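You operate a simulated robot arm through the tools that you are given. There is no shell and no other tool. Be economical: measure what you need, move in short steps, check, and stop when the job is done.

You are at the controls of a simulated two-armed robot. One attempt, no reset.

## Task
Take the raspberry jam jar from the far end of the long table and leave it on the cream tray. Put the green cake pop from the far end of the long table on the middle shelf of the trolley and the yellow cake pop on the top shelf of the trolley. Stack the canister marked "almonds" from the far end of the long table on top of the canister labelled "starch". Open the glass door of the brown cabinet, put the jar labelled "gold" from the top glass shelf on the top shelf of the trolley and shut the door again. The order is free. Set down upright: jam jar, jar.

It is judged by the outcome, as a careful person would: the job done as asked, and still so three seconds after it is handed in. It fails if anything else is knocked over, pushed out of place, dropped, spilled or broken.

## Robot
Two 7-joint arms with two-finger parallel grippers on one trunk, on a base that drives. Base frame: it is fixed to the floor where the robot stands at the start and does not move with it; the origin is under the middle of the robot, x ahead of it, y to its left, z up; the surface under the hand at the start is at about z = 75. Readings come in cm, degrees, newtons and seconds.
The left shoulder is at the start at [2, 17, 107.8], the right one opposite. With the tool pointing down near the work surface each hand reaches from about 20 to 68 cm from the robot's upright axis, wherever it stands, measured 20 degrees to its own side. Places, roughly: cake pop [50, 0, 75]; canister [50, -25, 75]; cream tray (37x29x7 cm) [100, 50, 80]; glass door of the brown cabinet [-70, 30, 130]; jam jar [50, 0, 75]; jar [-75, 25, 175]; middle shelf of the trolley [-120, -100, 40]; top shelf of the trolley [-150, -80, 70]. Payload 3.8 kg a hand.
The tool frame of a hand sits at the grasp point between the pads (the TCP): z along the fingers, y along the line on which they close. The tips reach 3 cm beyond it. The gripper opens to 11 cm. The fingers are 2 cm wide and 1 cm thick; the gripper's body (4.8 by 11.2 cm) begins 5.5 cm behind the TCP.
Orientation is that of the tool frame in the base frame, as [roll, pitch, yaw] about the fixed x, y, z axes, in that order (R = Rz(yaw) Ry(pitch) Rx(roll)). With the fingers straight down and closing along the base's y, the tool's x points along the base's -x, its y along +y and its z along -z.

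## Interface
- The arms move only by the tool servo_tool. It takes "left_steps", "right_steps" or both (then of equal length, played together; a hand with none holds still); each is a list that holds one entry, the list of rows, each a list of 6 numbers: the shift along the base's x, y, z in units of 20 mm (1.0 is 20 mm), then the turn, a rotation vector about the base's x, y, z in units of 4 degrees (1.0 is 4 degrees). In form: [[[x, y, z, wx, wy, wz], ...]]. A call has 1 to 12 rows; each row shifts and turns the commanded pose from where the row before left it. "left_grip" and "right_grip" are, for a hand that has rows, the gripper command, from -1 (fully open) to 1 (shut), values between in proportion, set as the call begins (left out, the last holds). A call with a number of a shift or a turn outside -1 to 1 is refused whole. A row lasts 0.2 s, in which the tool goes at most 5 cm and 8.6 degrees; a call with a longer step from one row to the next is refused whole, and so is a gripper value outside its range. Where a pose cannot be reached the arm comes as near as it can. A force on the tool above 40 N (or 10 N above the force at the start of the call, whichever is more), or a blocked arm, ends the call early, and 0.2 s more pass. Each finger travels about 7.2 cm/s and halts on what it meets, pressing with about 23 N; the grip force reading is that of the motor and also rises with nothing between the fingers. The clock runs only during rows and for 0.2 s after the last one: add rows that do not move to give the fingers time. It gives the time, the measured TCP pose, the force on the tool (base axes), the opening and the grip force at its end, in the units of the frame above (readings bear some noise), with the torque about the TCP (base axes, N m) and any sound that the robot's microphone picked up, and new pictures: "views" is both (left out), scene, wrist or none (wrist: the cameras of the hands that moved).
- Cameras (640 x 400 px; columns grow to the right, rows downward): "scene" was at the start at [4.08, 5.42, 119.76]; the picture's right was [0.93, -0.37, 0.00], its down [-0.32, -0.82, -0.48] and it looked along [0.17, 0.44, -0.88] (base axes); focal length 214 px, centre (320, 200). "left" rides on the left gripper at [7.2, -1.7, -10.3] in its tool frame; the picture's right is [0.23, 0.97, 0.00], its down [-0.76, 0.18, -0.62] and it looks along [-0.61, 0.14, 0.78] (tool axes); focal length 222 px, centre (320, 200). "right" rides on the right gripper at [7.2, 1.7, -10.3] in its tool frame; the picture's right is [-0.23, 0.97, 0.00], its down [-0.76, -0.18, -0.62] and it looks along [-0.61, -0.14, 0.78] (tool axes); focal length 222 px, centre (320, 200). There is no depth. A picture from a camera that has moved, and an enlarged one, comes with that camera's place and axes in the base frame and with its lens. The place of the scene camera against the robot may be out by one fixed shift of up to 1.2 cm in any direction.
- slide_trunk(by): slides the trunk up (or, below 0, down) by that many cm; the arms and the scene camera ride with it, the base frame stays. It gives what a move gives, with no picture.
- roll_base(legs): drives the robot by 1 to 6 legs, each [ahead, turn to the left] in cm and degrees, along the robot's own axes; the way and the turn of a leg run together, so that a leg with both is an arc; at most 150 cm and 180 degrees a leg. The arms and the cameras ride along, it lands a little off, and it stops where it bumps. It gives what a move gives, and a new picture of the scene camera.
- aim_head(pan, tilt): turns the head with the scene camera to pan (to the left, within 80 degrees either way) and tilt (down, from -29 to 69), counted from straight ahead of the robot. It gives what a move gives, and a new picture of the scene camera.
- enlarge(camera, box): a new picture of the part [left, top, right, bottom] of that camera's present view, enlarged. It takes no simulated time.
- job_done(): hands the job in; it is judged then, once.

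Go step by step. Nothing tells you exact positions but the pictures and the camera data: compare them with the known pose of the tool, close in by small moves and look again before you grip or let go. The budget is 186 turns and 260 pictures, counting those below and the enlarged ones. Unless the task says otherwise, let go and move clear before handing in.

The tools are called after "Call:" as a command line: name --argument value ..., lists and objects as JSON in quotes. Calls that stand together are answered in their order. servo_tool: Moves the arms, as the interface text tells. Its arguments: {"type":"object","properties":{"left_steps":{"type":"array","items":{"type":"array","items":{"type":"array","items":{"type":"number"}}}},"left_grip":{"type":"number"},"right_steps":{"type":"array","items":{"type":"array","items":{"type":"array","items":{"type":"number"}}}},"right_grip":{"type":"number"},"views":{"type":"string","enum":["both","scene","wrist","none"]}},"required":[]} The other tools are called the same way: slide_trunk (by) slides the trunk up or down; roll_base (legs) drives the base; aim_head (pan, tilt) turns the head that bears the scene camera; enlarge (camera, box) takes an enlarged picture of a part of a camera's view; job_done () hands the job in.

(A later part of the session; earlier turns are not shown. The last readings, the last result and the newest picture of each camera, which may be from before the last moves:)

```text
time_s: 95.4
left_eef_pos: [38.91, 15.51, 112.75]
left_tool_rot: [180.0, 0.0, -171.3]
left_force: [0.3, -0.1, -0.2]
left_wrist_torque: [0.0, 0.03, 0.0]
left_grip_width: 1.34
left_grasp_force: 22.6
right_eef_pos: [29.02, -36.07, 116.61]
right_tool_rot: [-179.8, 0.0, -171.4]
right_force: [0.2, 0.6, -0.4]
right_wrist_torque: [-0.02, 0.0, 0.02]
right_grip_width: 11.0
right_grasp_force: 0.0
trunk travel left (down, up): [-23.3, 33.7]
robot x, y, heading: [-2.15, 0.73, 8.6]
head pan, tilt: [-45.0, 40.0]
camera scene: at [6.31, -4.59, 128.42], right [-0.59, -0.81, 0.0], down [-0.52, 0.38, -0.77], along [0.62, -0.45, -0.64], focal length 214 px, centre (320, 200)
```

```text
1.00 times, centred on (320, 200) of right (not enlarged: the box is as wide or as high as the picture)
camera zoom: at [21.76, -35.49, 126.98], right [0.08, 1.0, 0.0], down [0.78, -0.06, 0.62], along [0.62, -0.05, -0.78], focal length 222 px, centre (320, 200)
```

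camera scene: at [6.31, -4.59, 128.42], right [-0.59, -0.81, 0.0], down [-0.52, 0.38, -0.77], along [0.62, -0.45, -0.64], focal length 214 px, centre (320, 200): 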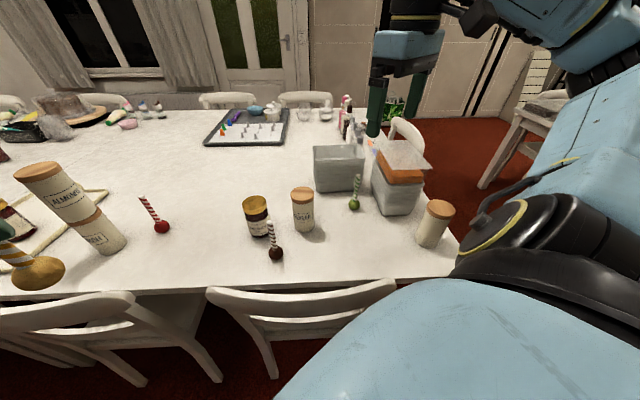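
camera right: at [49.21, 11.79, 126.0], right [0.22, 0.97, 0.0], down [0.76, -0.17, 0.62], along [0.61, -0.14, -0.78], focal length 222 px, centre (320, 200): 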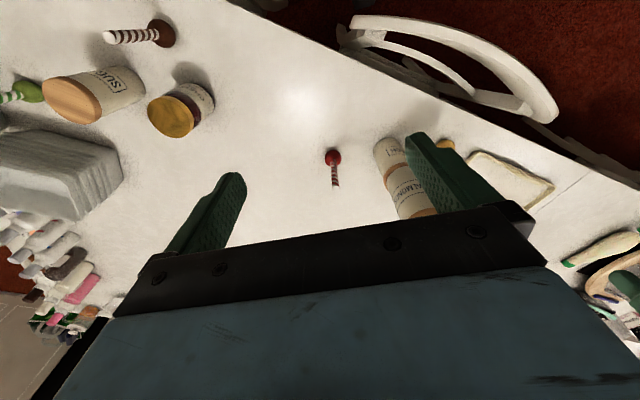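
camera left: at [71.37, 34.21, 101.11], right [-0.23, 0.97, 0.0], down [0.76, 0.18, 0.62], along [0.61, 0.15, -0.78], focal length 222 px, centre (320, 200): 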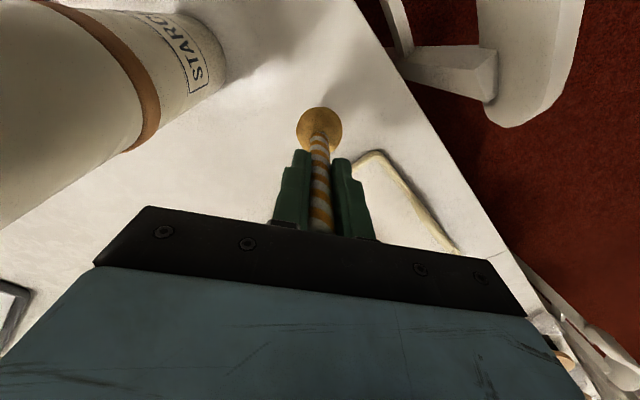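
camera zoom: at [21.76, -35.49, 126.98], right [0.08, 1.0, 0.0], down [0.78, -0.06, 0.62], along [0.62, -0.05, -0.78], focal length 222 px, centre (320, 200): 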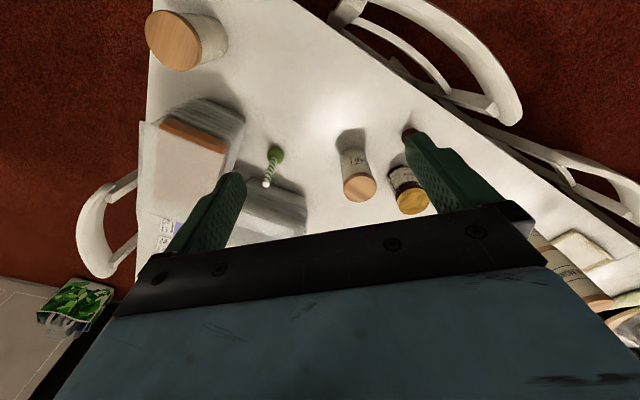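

Green pop stands at (46.4,-48.4), 7+ cm clear of both stacks. I raise the trunk a little and bring the right hand above it.

Call:
slide_trunk --by 4

Call:
servo_tool --right_steps '[[[0.967, -0.683, 0, 0, 0, 1], [0.967, -0.683, 0, 0, 0, 1], [0.967, -0.683, 0, 0, 0, 1], [0.967, -0.683, 0, 0, 0, 0], [0.967, -0.683, 0, 0, 0, 0], [0.967, -0.683, 0, 0, 0, 0], [0.967, -0.683, 0, 0, 0, 0], [0.967, -0.683, -0.5, 0, 0, 0], [0.967, -0.683, -0.5, 0, 0, 0], [0, 0, -1, 0, 0, 0], [0, 0, -1, 0, 0, 0], [0, 0, -1, 0, 0, 0]]]' --right_grip 0

```text
time_s: 96.3
left_eef_pos: [39.14, 15.59, 116.81]
left_tool_rot: [-180.0, -0.1, -171.2]
left_force: [0.0, -0.2, -0.2]
left_wrist_torque: [-0.01, -0.02, 0.0]
left_grip_width: 1.39
left_grasp_force: 23.2
right_eef_pos: [29.15, -36.07, 120.62]
right_tool_rot: [-179.9, 0.0, -171.5]
right_force: [-0.1, 0.0, 0.5]
right_wrist_torque: [0.02, 0.01, 0.03]
right_grip_width: 10.99
right_grasp_force: 0.1
trunk travel left (down, up): [-27.3, 29.7]
robot x, y, heading: [-1.92, 0.82, 8.5]
head pan, tilt: [-45.0, 40.0]
```

```text
time_s: 98.9
left_eef_pos: [39.17, 15.6, 116.8]
left_tool_rot: [179.9, 0.0, -171.3]
left_force: [-0.7, 0.8, -0.3]
left_wrist_torque: [0.0, 0.0, 0.03]
left_grip_width: 1.38
left_grasp_force: 22.7
right_eef_pos: [37.74, -42.34, 114.62]
right_tool_rot: [-179.9, 0.0, -159.4]
right_force: [-0.3, 0.2, 0.3]
right_wrist_torque: [0.02, -0.01, 0.01]
right_grip_width: 5.5
right_grasp_force: 0.1
right hand out of reach, approached as far as the arm can: row 5, 6, 7, 8, 9
trunk travel left (down, up): [-27.3, 29.7]
robot x, y, heading: [-2.37, 0.88, 8.9]
head pan, tilt: [-45.0, 40.0]
camera scene: at [6.32, -4.62, 132.42], right [-0.59, -0.81, 0.0], down [-0.52, 0.38, -0.77], along [0.62, -0.45, -0.64], focal length 214 px, centre (320, 200)
camera right: at [30.45, -43.28, 124.95], right [-0.13, 0.99, 0.0], down [0.77, 0.1, 0.62], along [0.62, 0.08, -0.78], focal length 222 px, centre (320, 200)
```

scene: 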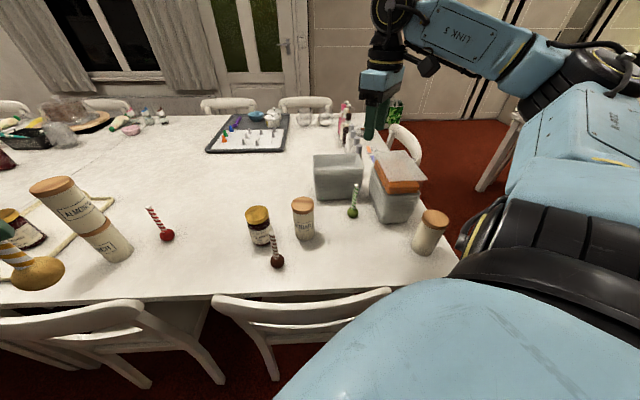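
right: 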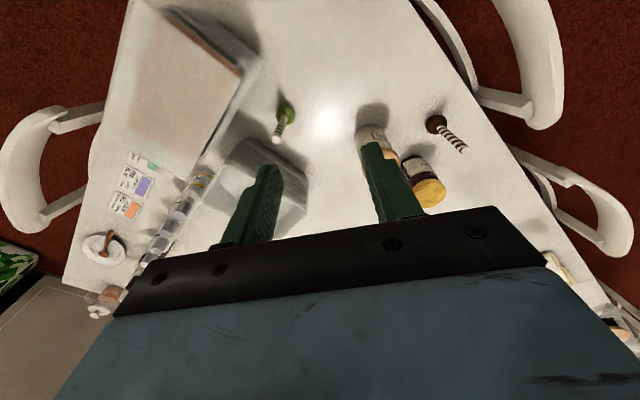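

The arm can't reach that far this high. I lower the hand here (the old almonds spot is empty) and raise the trunk so the arm reaches down and out.

Call:
servo_tool --right_steps '[[[0, 0, -1, 0, 0, 0], [0, 0, -1, 0, 0, 0], [0, 0, -1, 0, 0, 0], [0, 0, -1, 0, 0, 0], [0, 0, -1, 0, 0, 0], [0, 0, -1, 0, 0, 0], [0, 0, -1, 0, 0, 0], [0, 0, -1, 0, 0, 0]]]' --views "none"

Call:
slide_trunk --by 6

Call:
servo_tool --right_steps '[[[0.87, -0.6, 0, 0, 0, 0], [0.87, -0.6, 0, 0, 0, 0], [0.87, -0.6, 0, 0, 0, 0], [0.87, -0.6, -0.2, 0, 0, 0], [0.87, -0.6, -0.5, 0, 0, 0]]]'

```text
time_s: 100.7
left_eef_pos: [39.01, 15.7, 116.75]
left_tool_rot: [180.0, -0.1, -171.2]
left_force: [0.4, 0.7, -0.7]
left_wrist_torque: [-0.01, -0.02, 0.0]
left_grip_width: 1.36
left_grasp_force: 22.8
right_eef_pos: [37.71, -42.24, 98.56]
right_tool_rot: [-179.8, 0.0, -159.4]
right_force: [0.1, -0.5, 1.1]
right_wrist_torque: [0.01, -0.02, -0.01]
right_grip_width: 5.51
right_grasp_force: 0.1
trunk travel left (down, up): [-27.3, 29.7]
robot x, y, heading: [-2.32, 0.54, 8.8]
head pan, tilt: [-45.0, 40.0]
```

```text
time_s: 101.7
left_eef_pos: [39.07, 15.48, 122.85]
left_tool_rot: [-179.9, -0.1, -171.3]
left_force: [0.3, -0.5, -1.1]
left_wrist_torque: [0.02, -0.02, -0.04]
left_grip_width: 1.35
left_grasp_force: 23.3
right_eef_pos: [37.82, -42.3, 104.39]
right_tool_rot: [-179.9, 0.1, -159.4]
right_force: [0.2, 0.5, 0.0]
right_wrist_torque: [0.01, 0.0, 0.03]
right_grip_width: 5.49
right_grasp_force: 0.0
trunk travel left (down, up): [-33.3, 23.7]
robot x, y, heading: [-2.3, 0.72, 8.4]
head pan, tilt: [-45.0, 40.0]
```

```text
time_s: 102.9
left_eef_pos: [39.0, 15.64, 122.68]
left_tool_rot: [180.0, -0.1, -171.3]
left_force: [-0.7, -0.7, -0.1]
left_wrist_torque: [-0.04, 0.0, 0.0]
left_grip_width: 1.39
left_grasp_force: 23.2
right_eef_pos: [43.64, -41.09, 103.36]
right_tool_rot: [-179.9, 0.0, -159.6]
right_force: [0.0, 0.3, -1.0]
right_wrist_torque: [0.0, -0.02, -0.02]
right_grip_width: 5.5
right_grasp_force: 0.1
right hand out of reach, approached as far as the arm can: row 1, 2, 3, 4, 5
trunk travel left (down, up): [-33.3, 23.7]
robot x, y, heading: [-2.57, 0.79, 8.6]
head pan, tilt: [-45.0, 40.0]
camera scene: at [6.37, -4.61, 138.42], right [-0.59, -0.81, 0.0], down [-0.52, 0.38, -0.77], along [0.62, -0.45, -0.64], focal length 214 px, centre (320, 200)
camera right: at [36.36, -42.09, 113.71], right [-0.13, 0.99, 0.0], down [0.78, 0.1, 0.62], along [0.62, 0.08, -0.78], focal length 222 px, centre (320, 200)
```

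scene: 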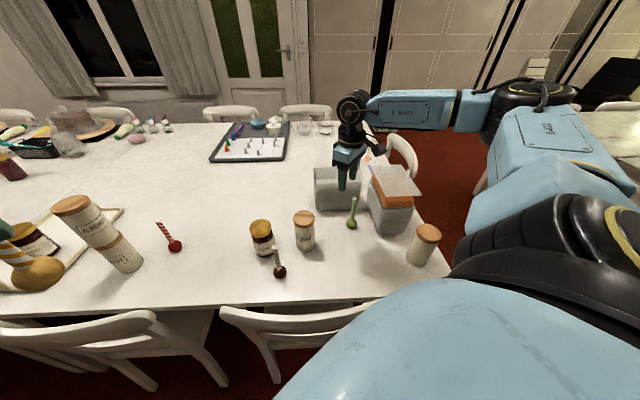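
right: 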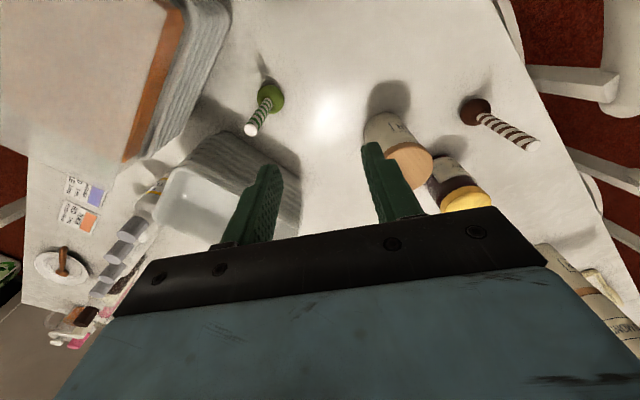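

The limit is the sideways angle, so I retract the hand, undo its yaw, and turn the base 15° to the right.

Call:
servo_tool --right_steps '[[[-0.9, 0.6, 0.6, 0, 0, -1], [-0.9, 0.6, 0.6, 0, 0, -1], [-0.9, 0.6, 0.6, 0, 0, -1], [-0.9, 0.6, 0.6, 0, 0, 0], [-0.9, 0.6, 0.6, 0, 0, 0]]]' --views "none"

Call:
roll_base --legs '[[0, -15]]'

```text
time_s: 104.1
left_eef_pos: [38.97, 15.68, 122.79]
left_tool_rot: [179.9, 0.0, -171.4]
left_force: [0.0, -0.5, -0.6]
left_wrist_torque: [-0.01, 0.01, 0.01]
left_grip_width: 1.37
left_grasp_force: 22.6
right_eef_pos: [34.59, -35.08, 109.45]
right_tool_rot: [-179.9, 0.0, -171.6]
right_force: [0.9, -0.3, 1.6]
right_wrist_torque: [0.01, -0.04, 0.02]
right_grip_width: 5.51
right_grasp_force: 0.0
trunk travel left (down, up): [-33.3, 23.7]
robot x, y, heading: [-2.14, 0.44, 8.6]
head pan, tilt: [-45.0, 40.0]
```

```text
time_s: 105.3
left_eef_pos: [41.47, 4.45, 122.67]
left_tool_rot: [-179.9, 0.0, 173.8]
left_force: [0.3, -0.2, 0.3]
left_wrist_torque: [0.04, 0.01, -0.02]
left_grip_width: 1.37
left_grasp_force: 22.9
right_eef_pos: [24.09, -43.38, 109.34]
right_tool_rot: [-179.9, -0.1, 173.8]
right_force: [0.0, -1.3, -0.4]
right_wrist_torque: [0.0, 0.03, 0.01]
right_grip_width: 5.51
right_grasp_force: 0.2
trunk travel left (down, up): [-33.3, 23.7]
robot x, y, heading: [-2.09, 0.76, -6.2]
head pan, tilt: [-45.0, 40.0]
camera scene: at [4.77, -6.78, 138.42], right [-0.78, -0.63, 0.0], down [-0.4, 0.5, -0.77], along [0.48, -0.6, -0.64], focal length 214 px, centre (320, 200)
```

scene: 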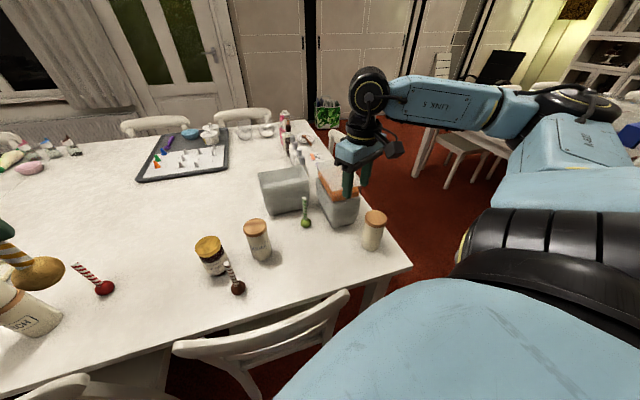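

Call:
servo_tool --right_steps '[[[0.93, -0.21, -0.2, 0, 0, 0], [0.93, -0.21, -0.2, 0, 0, 0], [0.93, -0.21, -0.2, 0, 0, 0], [0.93, -0.21, -0.4, 0, 0, 0], [0.93, -0.21, -0.4, 0, 0, 0], [0.93, -0.21, -0.4, 0, 0, 0], [0.93, -0.21, -0.4, 0, 0, 0], [0.93, -0.21, -0.4, 0, 0, 0], [0.93, -0.21, -0.4, 0, 0, 0], [0.93, -0.21, -0.4, 0, 0, 0], [0.93, -0.21, -0.4, 0, 0, 0], [0.93, -0.21, -0.3, 0, 0, 0]]]'

```text
time_s: 108.0
left_eef_pos: [41.58, 4.58, 122.65]
left_tool_rot: [-180.0, -0.1, 173.8]
left_force: [0.1, -0.9, 0.1]
left_wrist_torque: [-0.02, -0.01, -0.01]
left_grip_width: 1.36
left_grasp_force: 22.7
right_eef_pos: [46.35, -48.18, 101.37]
right_tool_rot: [-179.8, 0.0, 173.4]
right_force: [-0.1, -0.1, -0.5]
right_wrist_torque: [0.01, -0.01, 0.02]
right_grip_width: 5.5
right_grasp_force: 0.0
trunk travel left (down, up): [-33.3, 23.7]
robot x, y, heading: [-2.39, 0.79, -6.2]
head pan, tilt: [-45.0, 40.0]
camera scene: at [4.83, -6.74, 138.42], right [-0.78, -0.63, 0.0], down [-0.4, 0.5, -0.77], along [0.48, -0.6, -0.64], focal length 214 px, centre (320, 200)
camera right: at [39.47, -45.75, 111.6], right [0.33, 0.94, 0.0], down [0.74, -0.26, 0.62], along [0.59, -0.21, -0.78], focal length 222 px, centre (320, 200)
```

scene: 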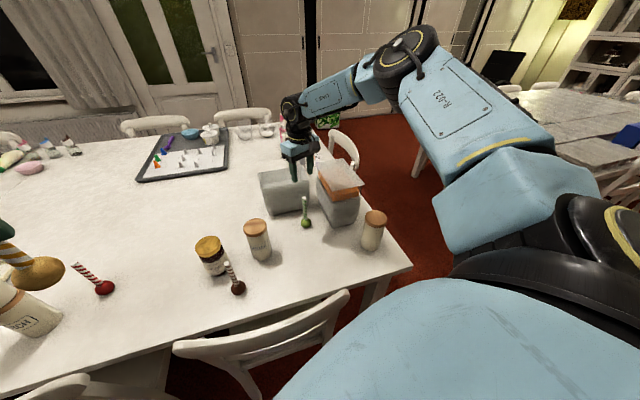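
right: 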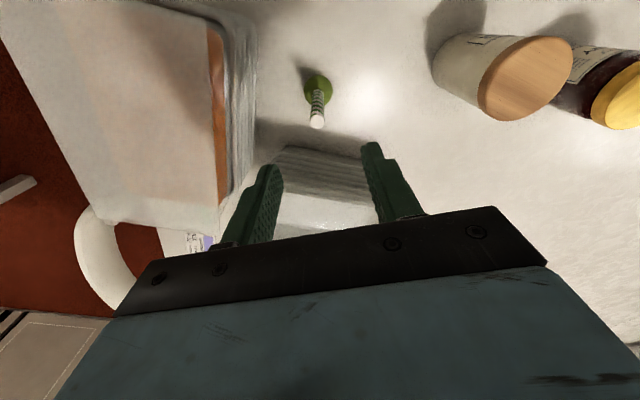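

Stick is at (46.6,-48.5), right below the hand. I descend with a small yaw away from the box stack.

Call:
servo_tool --right_steps '[[[0.1, -0.15, -0.6, 0, 0, 1], [0, 0, -0.6, 0, 0, 1], [0, 0, -0.6, 0, 0, 1], [0, 0, -1, 0, 0, 0], [0, 0, -1, 0, 0, 0], [0, 0, -1, 0, 0, 0]]]'

```text
time_s: 109.3
left_eef_pos: [41.52, 4.48, 122.65]
left_tool_rot: [-179.9, 0.0, 173.8]
left_force: [0.3, -0.8, -0.8]
left_wrist_torque: [0.0, 0.01, 0.01]
left_grip_width: 1.38
left_grasp_force: 22.6
right_eef_pos: [41.53, -44.21, 93.62]
right_tool_rot: [-179.8, 0.0, -174.4]
right_force: [0.8, -0.3, -0.7]
right_wrist_torque: [0.04, -0.02, 0.0]
right_grip_width: 5.48
right_grasp_force: 0.1
right hand out of reach, approached as far as the arm can: row 1, 2, 3, 4, 5, 6
trunk travel left (down, up): [-33.3, 23.7]
robot x, y, heading: [-2.1, 0.88, -5.9]
head pan, tilt: [-45.0, 40.0]
camera scene: at [4.82, -6.72, 138.42], right [-0.78, -0.63, 0.0], down [-0.4, 0.5, -0.77], along [0.48, -0.6, -0.64], focal length 214 px, centre (320, 200)
camera right: at [34.28, -43.28, 103.93], right [0.13, 0.99, -0.01], down [0.77, -0.1, 0.62], along [0.62, -0.09, -0.78], focal length 222 px, centre (320, 200)
```

scene: 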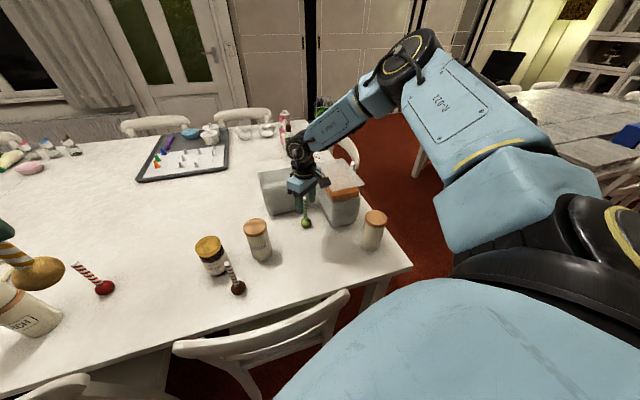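
right: 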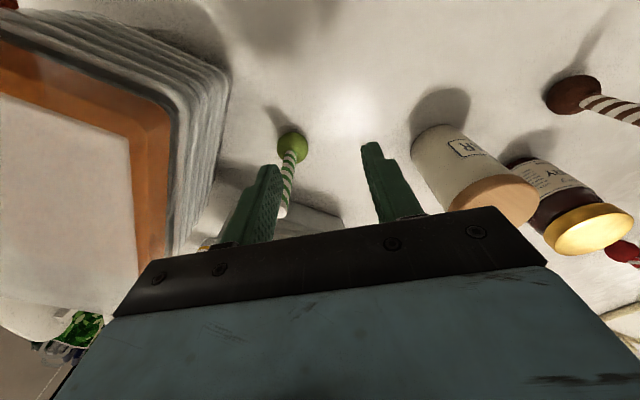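

Descending with yaw pushed it out of reach. I go back up, undo the yaw, and lower with the trunk instead.

Call:
servo_tool --right_steps '[[[0, 0, 1, 0, 0, 0], [0, 0, 1, 0, 0, 0], [0, 0, 1, 0, 0, 0], [0, 0, 1, 0, 0, -1], [0, 0, 0, 0, 0, -1], [0, 0, 0, 0, 0, -1], [0.84, -0.72, 0, 0, 0, 0], [0.84, -0.72, 0, 0, 0, 0], [0.84, -0.72, 0, 0, 0, 0]]]' --views "wrist"

```text
time_s: 111.3
left_eef_pos: [41.55, 4.38, 122.75]
left_tool_rot: [180.0, 0.0, 173.8]
left_force: [1.4, 0.3, -0.6]
left_wrist_torque: [0.02, 0.0, -0.01]
left_grip_width: 1.38
left_grasp_force: 22.8
right_eef_pos: [46.48, -48.45, 101.67]
right_tool_rot: [-179.8, 0.0, 173.6]
right_force: [-0.5, -0.8, -0.6]
right_wrist_torque: [0.01, -0.01, 0.0]
right_grip_width: 5.51
right_grasp_force: 0.0
right hand out of reach, approached as far as the arm can: row 9
trunk travel left (down, up): [-33.3, 23.7]
robot x, y, heading: [-2.27, 0.66, -6.4]
head pan, tilt: [-45.0, 40.0]
camera right: at [39.53, -45.91, 112.02], right [0.33, 0.94, 0.0], down [0.74, -0.26, 0.62], along [0.59, -0.21, -0.78], focal length 222 px, centre (320, 200)
```

right: 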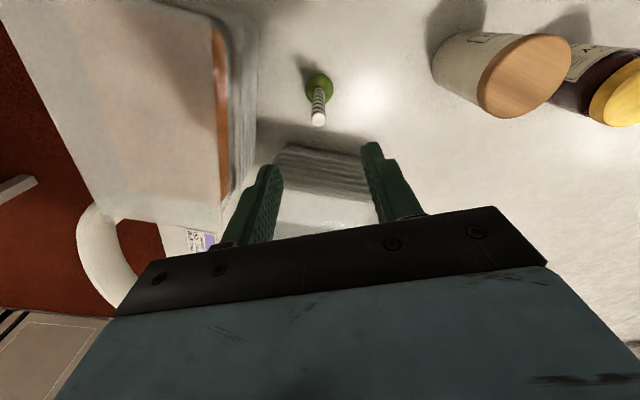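

Call:
slide_trunk --by -9

Call:
enlarge --camera "right" --box '[0, 0, 640, 400]'

Call:
enlarge --camera "scene" --box '[200, 100, 520, 300]'

```text
time_s: 112.6
left_eef_pos: [41.56, 4.54, 113.68]
left_tool_rot: [180.0, -0.1, 173.8]
left_force: [0.0, 0.1, -0.9]
left_wrist_torque: [0.01, -0.02, -0.01]
left_grip_width: 1.35
left_grasp_force: 23.0
right_eef_pos: [46.52, -48.39, 92.72]
right_tool_rot: [-179.8, 0.1, 173.6]
right_force: [-0.6, 1.0, 0.7]
right_wrist_torque: [0.0, 0.0, 0.02]
right_grip_width: 5.51
right_grasp_force: 0.1
trunk travel left (down, up): [-24.3, 32.7]
robot x, y, heading: [-1.79, 0.73, -6.0]
head pan, tilt: [-45.0, 40.0]
```

```text
1.00 times, centred on (320, 200) of right (not enlarged: the box is as wide or as high as the picture)
camera zoom: at [39.48, -45.86, 103.06], right [0.33, 0.94, 0.0], down [0.74, -0.26, 0.62], along [0.59, -0.21, -0.78], focal length 222 px, centre (320, 200)
```

zoom: 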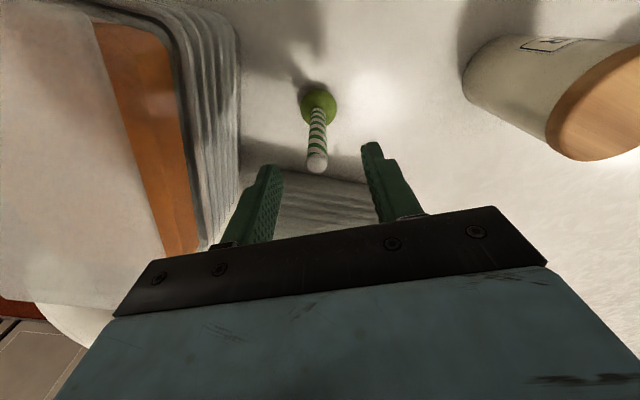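

```text
2.00 times, centred on (360, 200) of scene
camera zoom: at [4.79, -6.72, 129.43], right [-0.78, -0.63, 0.0], down [-0.4, 0.5, -0.77], along [0.48, -0.6, -0.64], focal length 429 px, centre (240, 200)
```

zoom: 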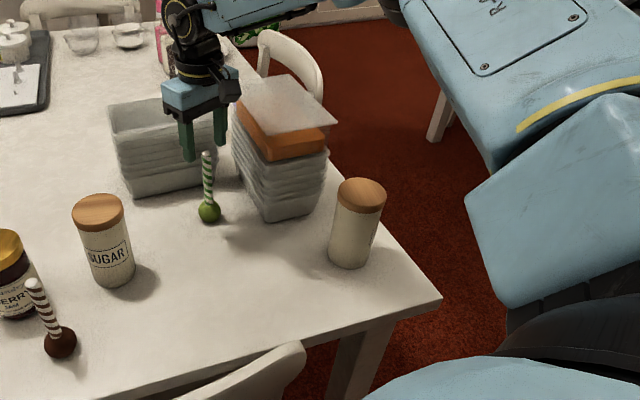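

The stick is between the fingers. I lower the rest of the way with the trunk and grip.

Call:
slide_trunk --by -6.5

Call:
servo_tool --right_steps '[[[0, 0, 0, 0, 0, 0], [0, 0, 0, 0, 0, 0], [0, 0, 0, 0, 0, 0], [0, 0, 0, 0, 0, 0]]]' --right_grip 1 --views "wrist"

```text
time_s: 113.6
left_eef_pos: [41.46, 4.47, 107.25]
left_tool_rot: [180.0, 0.0, 173.8]
left_force: [-0.6, 0.3, 0.0]
left_wrist_torque: [-0.03, -0.03, -0.01]
left_grip_width: 1.39
left_grasp_force: 22.9
right_eef_pos: [46.43, -48.33, 86.17]
right_tool_rot: [-179.8, 0.1, 173.5]
right_force: [-0.2, -0.3, 0.2]
right_wrist_torque: [0.01, -0.03, 0.02]
right_grip_width: 5.49
right_grasp_force: 0.1
trunk travel left (down, up): [-17.8, 39.2]
robot x, y, heading: [-2.31, 0.78, -6.0]
head pan, tilt: [-45.0, 40.0]
```

```text
time_s: 114.6
left_eef_pos: [41.5, 4.55, 107.27]
left_tool_rot: [-180.0, -0.2, 173.8]
left_force: [-0.5, -0.1, -1.4]
left_wrist_torque: [0.01, 0.01, 0.0]
left_grip_width: 1.35
left_grasp_force: 22.5
right_eef_pos: [46.37, -48.41, 86.19]
right_tool_rot: [-179.8, 0.0, 173.6]
right_force: [0.0, 0.7, -0.2]
right_wrist_torque: [0.02, -0.02, -0.01]
right_grip_width: 1.39
right_grasp_force: 23.2
trunk travel left (down, up): [-17.8, 39.2]
robot x, y, heading: [-2.21, 0.59, -6.3]
head pan, tilt: [-45.0, 40.0]
camera right: at [39.49, -45.86, 96.53], right [0.33, 0.94, 0.0], down [0.74, -0.26, 0.62], along [0.59, -0.21, -0.78], focal length 222 px, centre (320, 200)
```

right: 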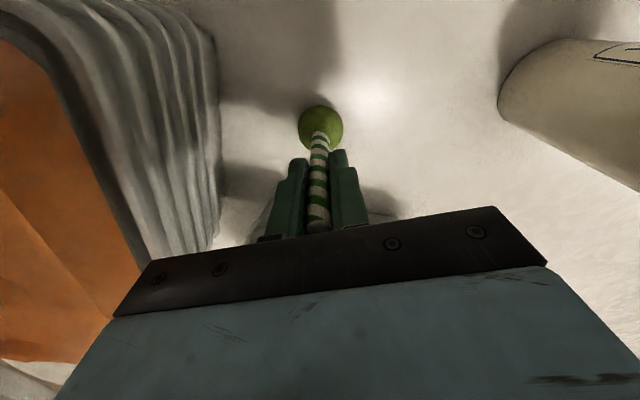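

Green pop held. I raise with the trunk, then retract the right hand.

Call:
slide_trunk --by 18

Call:
servo_tool --right_steps '[[[-0.95, 0.2, 0.3, 0, 0, 0], [-0.95, 0.2, 0.5, 0, 0, 0], [-0.95, 0.2, 0.5, 0, 0, 0], [-0.95, 0.2, 0.5, 0, 0, 0], [-0.95, 0.2, 0.5, 0, 0, 0], [-0.95, 0.2, 0.5, 0, 0, 0], [-0.95, 0.2, 0.5, 0, 0, 0], [-0.95, 0.2, 0.5, 0, 0, 0], [-0.95, 0.2, 0.5, 0, 0, 0]]]' --views "wrist"

```text
time_s: 116.6
left_eef_pos: [41.49, 4.46, 125.23]
left_tool_rot: [180.0, -0.1, 173.9]
left_force: [-0.8, 0.1, -0.8]
left_wrist_torque: [0.02, -0.01, 0.0]
left_grip_width: 1.37
left_grasp_force: 23.4
right_eef_pos: [46.46, -48.38, 104.17]
right_tool_rot: [-179.8, 0.1, 173.6]
right_force: [-0.7, -0.2, 0.2]
right_wrist_torque: [-0.02, 0.0, -0.02]
right_grip_width: 1.38
right_grasp_force: 22.5
trunk travel left (down, up): [-35.8, 21.2]
robot x, y, heading: [-2.4, 0.84, -6.3]
head pan, tilt: [-45.0, 40.0]
```

```text
time_s: 118.6
left_eef_pos: [41.37, 4.47, 125.22]
left_tool_rot: [180.0, 0.1, 173.9]
left_force: [-0.2, 0.9, -0.5]
left_wrist_torque: [0.02, 0.0, 0.0]
left_grip_width: 1.37
left_grasp_force: 23.0
right_eef_pos: [29.15, -44.7, 112.8]
right_tool_rot: [-179.7, 0.0, 173.6]
right_force: [-0.8, 0.5, -0.5]
right_wrist_torque: [-0.02, -0.03, 0.02]
right_grip_width: 1.37
right_grasp_force: 23.0
trunk travel left (down, up): [-35.8, 21.2]
robot x, y, heading: [-2.2, 0.65, -6.3]
head pan, tilt: [-45.0, 40.0]
camera right: at [22.34, -42.23, 123.19], right [0.33, 0.94, 0.0], down [0.74, -0.26, 0.62], along [0.59, -0.21, -0.78], focal length 222 px, centre (320, 200)
```

right: 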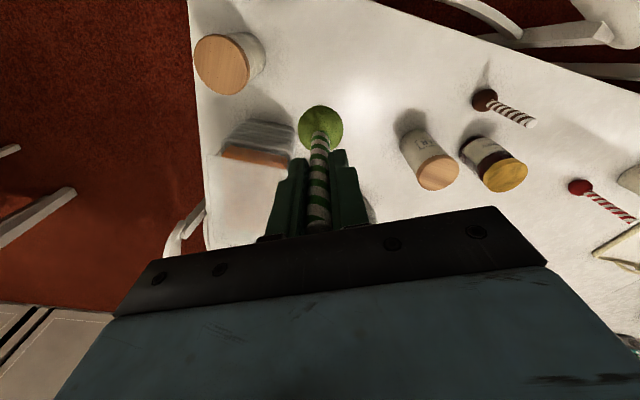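

Now I look toward the trolley, to the right rear.

Call:
aim_head --pan -80 --tilt 25

Call:
aim_head --pan 80 --tilt 25

```text
time_s: 119.7
left_eef_pos: [41.42, 4.42, 125.23]
left_tool_rot: [180.0, -0.2, 173.8]
left_force: [0.3, 1.0, 0.1]
left_wrist_torque: [-0.01, 0.03, -0.02]
left_grip_width: 1.38
left_grasp_force: 23.6
right_eef_pos: [29.4, -44.68, 112.83]
right_tool_rot: [-179.8, 0.1, 173.6]
right_force: [-0.7, -0.2, 0.2]
right_wrist_torque: [0.01, -0.03, 0.0]
right_grip_width: 1.37
right_grasp_force: 23.0
trunk travel left (down, up): [-35.8, 21.2]
robot x, y, heading: [-2.34, 0.52, -6.0]
head pan, tilt: [-80.0, 25.0]
camera scene: at [0.1, -9.3, 143.25], right [-1.0, -0.07, 0.0], down [-0.03, 0.42, -0.91], along [0.06, -0.9, -0.42], focal length 214 px, centre (320, 200)
```

scene: 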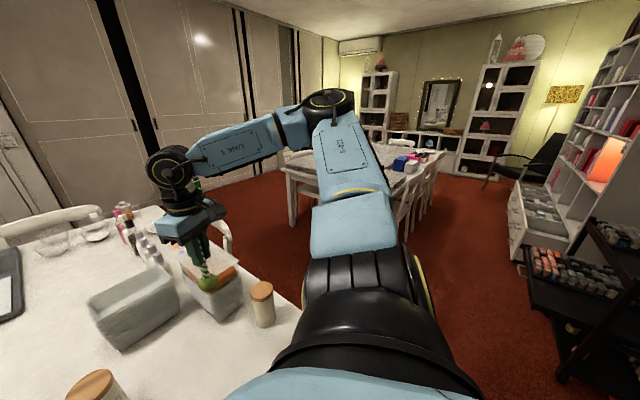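

```text
time_s: 122.1
left_eef_pos: [41.52, 4.59, 125.25]
left_tool_rot: [-180.0, -0.1, 173.7]
left_force: [0.1, 0.2, -0.4]
left_wrist_torque: [0.0, 0.0, 0.03]
left_grip_width: 1.37
left_grasp_force: 22.9
right_eef_pos: [29.39, -44.75, 112.94]
right_tool_rot: [-179.8, 0.1, 173.6]
right_force: [-0.9, -0.2, -1.1]
right_wrist_torque: [-0.01, 0.0, -0.01]
right_grip_width: 1.38
right_grasp_force: 23.5
trunk travel left (down, up): [-35.8, 21.2]
robot x, y, heading: [-2.2, 0.73, -6.3]
head pan, tilt: [80.0, 25.0]
camera scene: at [2.05, 8.74, 143.25], right [0.96, -0.28, 0.0], down [-0.12, -0.41, -0.91], along [0.25, 0.87, -0.42], focal length 214 px, centre (320, 200)
```

scene: 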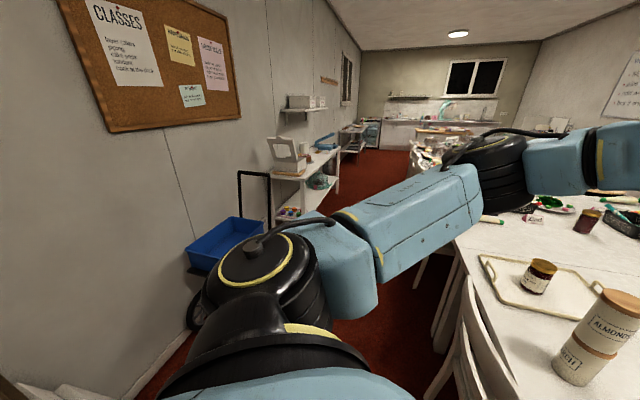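

A dark rack with tubes shows right-rear, probably the trolley. I turn right 60° to see it.

Call:
roll_base --legs '[[0, -60]]'

Call:
aim_head --pan -70 --tilt 25

```text
time_s: 125.1
left_eef_pos: [23.32, -34.95, 125.11]
left_tool_rot: [179.9, -0.1, 114.3]
left_force: [-0.5, -0.4, -0.1]
left_wrist_torque: [-0.01, 0.0, -0.02]
left_grip_width: 1.35
left_grasp_force: 23.1
right_eef_pos: [-25.28, -49.59, 112.95]
right_tool_rot: [-179.8, 0.0, 114.3]
right_force: [-1.3, -0.3, -0.1]
right_wrist_torque: [-0.01, 0.02, -0.03]
right_grip_width: 1.39
right_grasp_force: 23.0
trunk travel left (down, up): [-35.8, 21.2]
robot x, y, heading: [-2.08, 0.91, -65.6]
head pan, tilt: [80.0, 25.0]
camera scene: at [7.14, 0.5, 143.26], right [0.25, -0.97, 0.0], down [-0.41, -0.11, -0.91], along [0.88, 0.23, -0.42], focal length 214 px, centre (320, 200)
```

scene: 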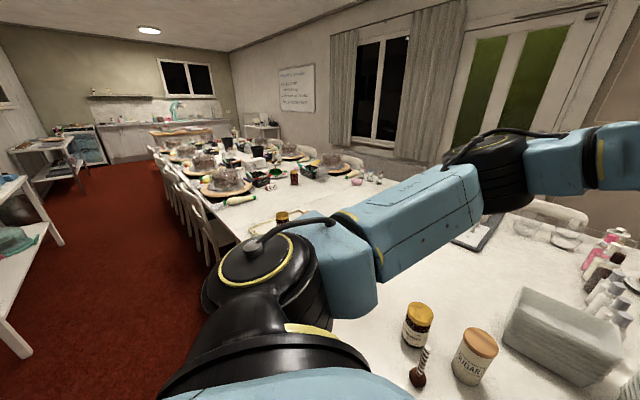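

```text
time_s: 127.5
left_eef_pos: [23.38, -35.0, 125.24]
left_tool_rot: [180.0, 0.0, 114.4]
left_force: [0.5, -1.1, -1.1]
left_wrist_torque: [-0.01, 0.04, 0.01]
left_grip_width: 1.36
left_grasp_force: 23.4
right_eef_pos: [-25.23, -49.52, 112.85]
right_tool_rot: [-179.8, 0.0, 114.2]
right_force: [-0.1, 0.3, -0.3]
right_wrist_torque: [-0.02, 0.0, -0.04]
right_grip_width: 1.36
right_grasp_force: 23.1
trunk travel left (down, up): [-35.8, 21.2]
robot x, y, heading: [-2.25, 0.71, -65.3]
head pan, tilt: [-70.0, 25.0]
camera scene: at [-8.33, -8.25, 143.25], right [-0.7, 0.71, 0.0], down [0.3, 0.3, -0.91], along [-0.65, -0.63, -0.42], focal length 214 px, centre (320, 200)
```

scene: 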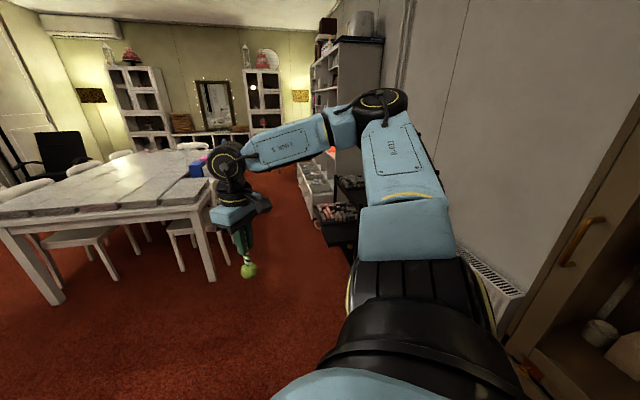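

Call:
roll_base --legs '[[0, -55]]'

Call:
aim_head --pan -20 --tilt 30

```text
time_s: 130.3
left_eef_pos: [-16.87, -40.69, 125.18]
left_tool_rot: [-180.0, -0.1, 59.3]
left_force: [0.4, 0.9, -0.4]
left_wrist_torque: [-0.01, 0.01, -0.04]
left_grip_width: 1.38
left_grasp_force: 22.9
right_eef_pos: [-56.69, -9.19, 112.77]
right_tool_rot: [-179.7, 0.1, 59.2]
right_force: [-0.1, -0.4, 0.1]
right_wrist_torque: [0.01, -0.01, -0.03]
right_grip_width: 1.37
right_grasp_force: 22.8
trunk travel left (down, up): [-35.8, 21.2]
robot x, y, heading: [-2.22, 0.47, -120.5]
head pan, tilt: [-70.0, 25.0]
camera scene: at [-12.77, 0.03, 143.25], right [0.18, 0.98, 0.0], down [0.42, -0.08, -0.91], along [-0.89, 0.17, -0.42], focal length 214 px, centre (320, 200)
```

scene: 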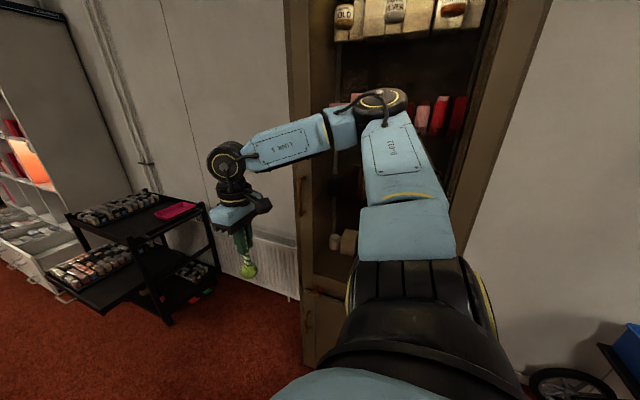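

```text
time_s: 131.5
left_eef_pos: [-16.92, -40.56, 125.16]
left_tool_rot: [-179.9, -0.1, 59.4]
left_force: [0.5, -0.2, -0.7]
left_wrist_torque: [0.02, 0.01, 0.01]
left_grip_width: 1.36
left_grasp_force: 23.2
right_eef_pos: [-56.77, -9.2, 112.86]
right_tool_rot: [-179.7, -0.1, 59.3]
right_force: [1.0, 0.1, -0.4]
right_wrist_torque: [0.0, -0.02, 0.05]
right_grip_width: 1.38
right_grasp_force: 23.0
trunk travel left (down, up): [-35.8, 21.2]
robot x, y, heading: [-1.92, 1.06, -120.7]
head pan, tilt: [-20.0, 30.0]
camera scene: at [-10.68, -7.43, 142.46], right [-0.63, 0.77, 0.0], down [0.39, 0.32, -0.87], along [-0.67, -0.55, -0.5], focal length 214 px, centre (320, 200)
```

scene: 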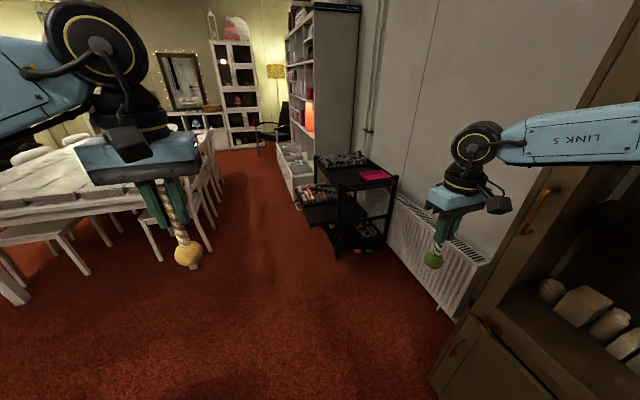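

The black trolley is ahead-right and the brown cabinet right beside me. I'll zoom on the trolley and cabinet.

Call:
enlarge --camera "scene" --box '[270, 130, 430, 290]'

Call:
aim_head --pan -65 --tilt 0

Call:
enlarge --camera "scene" --box '[280, 60, 600, 260]'

```text
2.50 times, centred on (350, 210) of scene
camera zoom: at [-10.68, -7.43, 142.46], right [-0.63, 0.77, 0.0], down [0.39, 0.32, -0.87], along [-0.67, -0.55, -0.5], focal length 536 px, centre (245, 175)
```

zoom: 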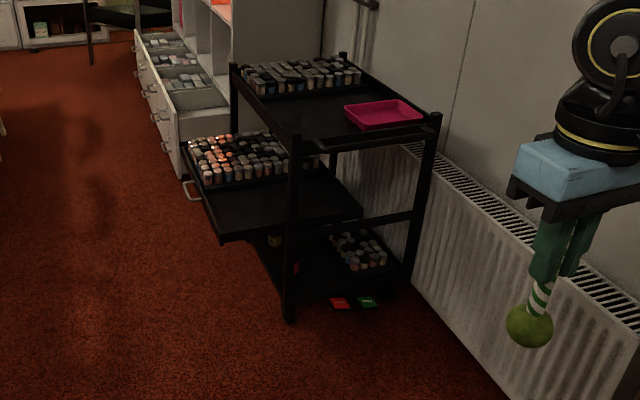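

```text
time_s: 132.6
left_eef_pos: [-16.81, -40.72, 125.16]
left_tool_rot: [179.9, -0.1, 59.4]
left_force: [0.5, -0.8, 0.3]
left_wrist_torque: [-0.03, 0.01, 0.01]
left_grip_width: 1.36
left_grasp_force: 23.0
right_eef_pos: [-56.63, -9.23, 112.82]
right_tool_rot: [-179.7, 0.0, 59.2]
right_force: [0.1, -0.6, -0.6]
right_wrist_torque: [-0.02, -0.02, -0.01]
right_grip_width: 1.36
right_grasp_force: 23.1
trunk travel left (down, up): [-35.8, 21.2]
robot x, y, heading: [-2.5, 0.98, -120.6]
head pan, tilt: [-65.0, 0.0]
camera scene: at [-12.65, -0.82, 147.29], right [0.1, 1.0, 0.0], down [0.0, 0.0, -1.0], along [-1.0, 0.1, 0.0], focal length 214 px, centre (320, 200)
```

scene: 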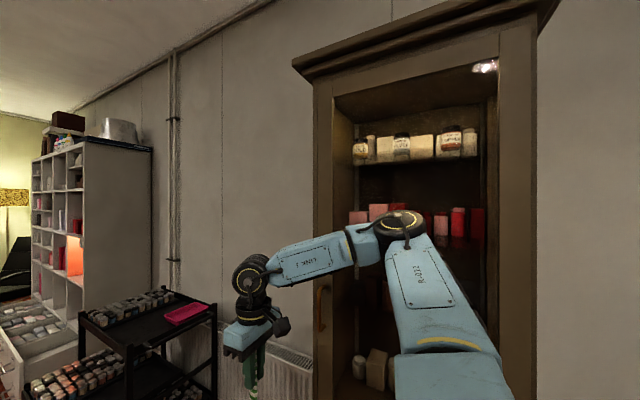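

```text
2.00 times, centred on (440, 160) of scene
camera zoom: at [-12.65, -0.82, 147.29], right [0.1, 1.0, 0.0], down [0.0, 0.0, -1.0], along [-1.0, 0.1, 0.0], focal length 429 px, centre (80, 280)
```

zoom: 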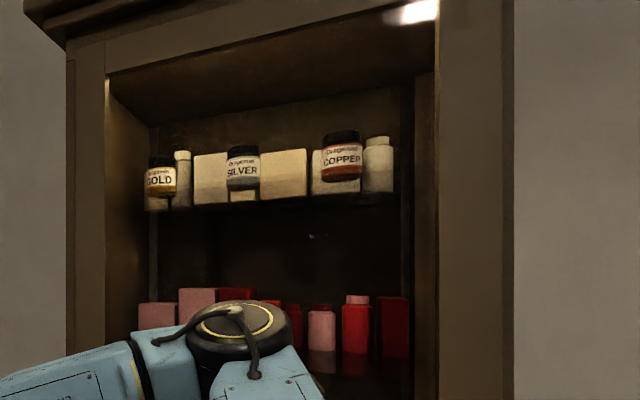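

The trolley's near face is about 45 cm from my driving line, with the pulled-out middle shelf at about (-120,-101,40) and free space on top around (-147,-93,71). I drive parallel to the wall to stand in front of it.

Call:
aim_head --pan -30 --tilt 40

Call:
roll_base --legs '[[0, -2.5], [100, 0]]'

```text
time_s: 133.7
left_eef_pos: [-16.84, -40.59, 125.27]
left_tool_rot: [-180.0, -0.1, 59.4]
left_force: [-0.1, 0.2, -1.1]
left_wrist_torque: [0.01, 0.0, 0.01]
left_grip_width: 1.38
left_grasp_force: 23.2
right_eef_pos: [-56.73, -9.29, 112.85]
right_tool_rot: [-179.7, 0.0, 59.2]
right_force: [-0.6, 0.0, -0.3]
right_wrist_torque: [0.0, 0.02, 0.0]
right_grip_width: 1.36
right_grasp_force: 22.5
trunk travel left (down, up): [-35.8, 21.2]
robot x, y, heading: [-2.24, 0.82, -120.8]
head pan, tilt: [-30.0, 40.0]
camera scene: at [-11.1, -5.86, 140.93], right [-0.49, 0.87, 0.0], down [0.56, 0.32, -0.77], along [-0.67, -0.38, -0.64], focal length 214 px, centre (320, 200)
```

scene: 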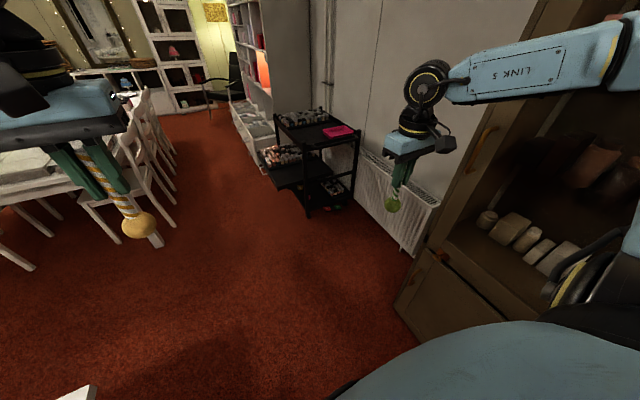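

```text
time_s: 139.3
left_eef_pos: [-72.47, -123.77, 125.17]
left_tool_rot: [180.0, -0.1, 57.4]
left_force: [-0.2, 0.3, -1.6]
left_wrist_torque: [0.0, 0.02, -0.05]
left_grip_width: 1.35
left_grasp_force: 23.0
right_eef_pos: [-111.05, -91.09, 112.98]
right_tool_rot: [-179.8, 0.1, 57.1]
right_force: [0.6, 0.9, 0.4]
right_wrist_torque: [-0.01, -0.01, -0.02]
right_grip_width: 1.39
right_grasp_force: 22.6
trunk travel left (down, up): [-35.8, 21.2]
robot x, y, heading: [-56.27, -82.44, -122.7]
head pan, tilt: [-30.0, 40.0]
camera scene: at [-65.4, -89.33, 140.92], right [-0.46, 0.89, 0.0], down [0.57, 0.3, -0.77], along [-0.68, -0.35, -0.64], focal length 214 px, centre (320, 200)
```

scene: 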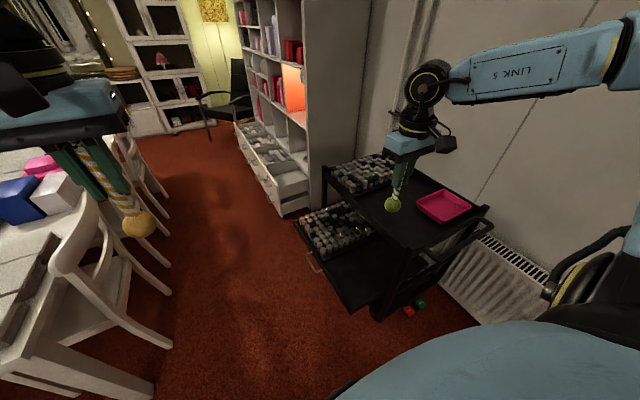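

Call:
enlarge --camera "scene" --box '[280, 140, 520, 340]'

```text
2.00 times, centred on (400, 240) of scene
camera zoom: at [-65.4, -89.33, 140.92], right [-0.46, 0.89, 0.0], down [0.57, 0.3, -0.77], along [-0.68, -0.35, -0.64], focal length 429 px, centre (160, 120)
```

zoom: 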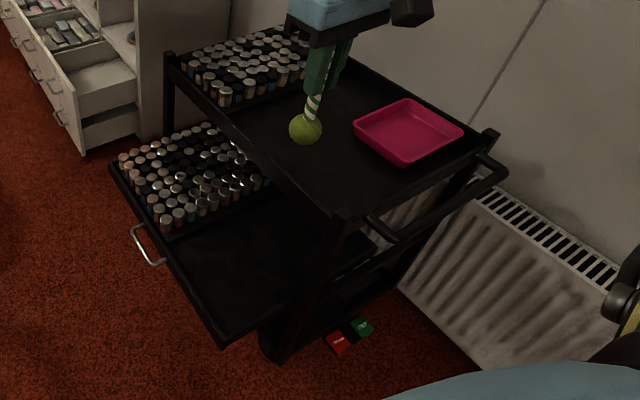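

Consistent measurements now: free middle-shelf spot ≈(-125,-102), free top-shelf zone ≈(-148,-100). I drive on 63 cm and turn to face the wall.

Call:
roll_base --legs '[[63, 0], [0, -91]]'

Call:
aim_head --pan 0 --tilt 50

```text
time_s: 146.7
left_eef_pos: [-130.79, -119.57, 125.16]
left_tool_rot: [180.0, -0.1, -33.4]
left_force: [0.3, 0.0, 1.1]
left_wrist_torque: [0.03, 0.01, -0.01]
left_grip_width: 1.35
left_grasp_force: 22.6
right_eef_pos: [-97.53, -81.38, 112.79]
right_tool_rot: [-179.7, 0.0, -33.6]
right_force: [-0.1, -0.1, -0.2]
right_wrist_torque: [0.01, -0.01, 0.0]
right_grip_width: 1.38
right_grasp_force: 22.8
trunk travel left (down, up): [-35.8, 21.2]
robot x, y, heading: [-90.29, -136.26, 146.3]
head pan, tilt: [-30.0, 40.0]
camera scene: at [-96.15, -128.07, 140.92], right [0.89, 0.45, 0.0], down [0.29, -0.57, -0.77], along [-0.34, 0.68, -0.64], focal length 214 px, centre (320, 200)
```

scene: 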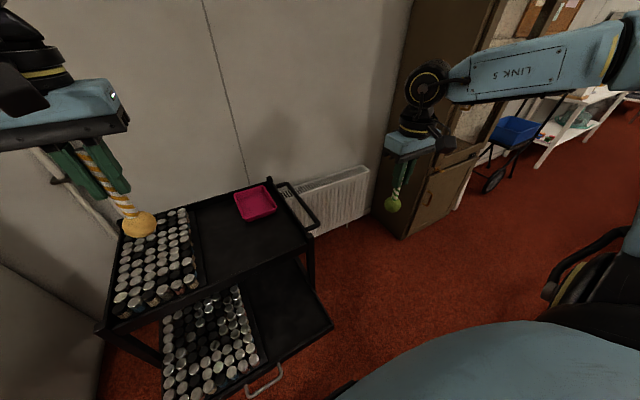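

```text
time_s: 147.6
left_eef_pos: [-130.85, -119.5, 125.14]
left_tool_rot: [-180.0, -0.2, -33.4]
left_force: [-0.1, 0.2, -0.7]
left_wrist_torque: [-0.01, 0.0, -0.02]
left_grip_width: 1.36
left_grasp_force: 22.9
right_eef_pos: [-97.46, -81.38, 112.78]
right_tool_rot: [-179.7, 0.0, -33.6]
right_force: [0.2, 0.8, -0.1]
right_wrist_torque: [0.01, -0.02, 0.01]
right_grip_width: 1.33
right_grasp_force: 22.9
trunk travel left (down, up): [-35.8, 21.2]
robot x, y, heading: [-90.15, -136.06, 146.7]
head pan, tilt: [0.0, 50.0]
camera scene: at [-98.78, -131.44, 139.51], right [0.55, 0.83, 0.0], down [0.64, -0.42, -0.64], along [-0.54, 0.35, -0.77], focal length 214 px, centre (320, 200)
```

scene: 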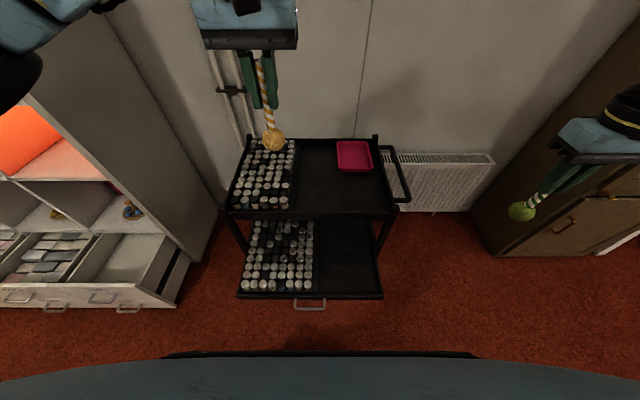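

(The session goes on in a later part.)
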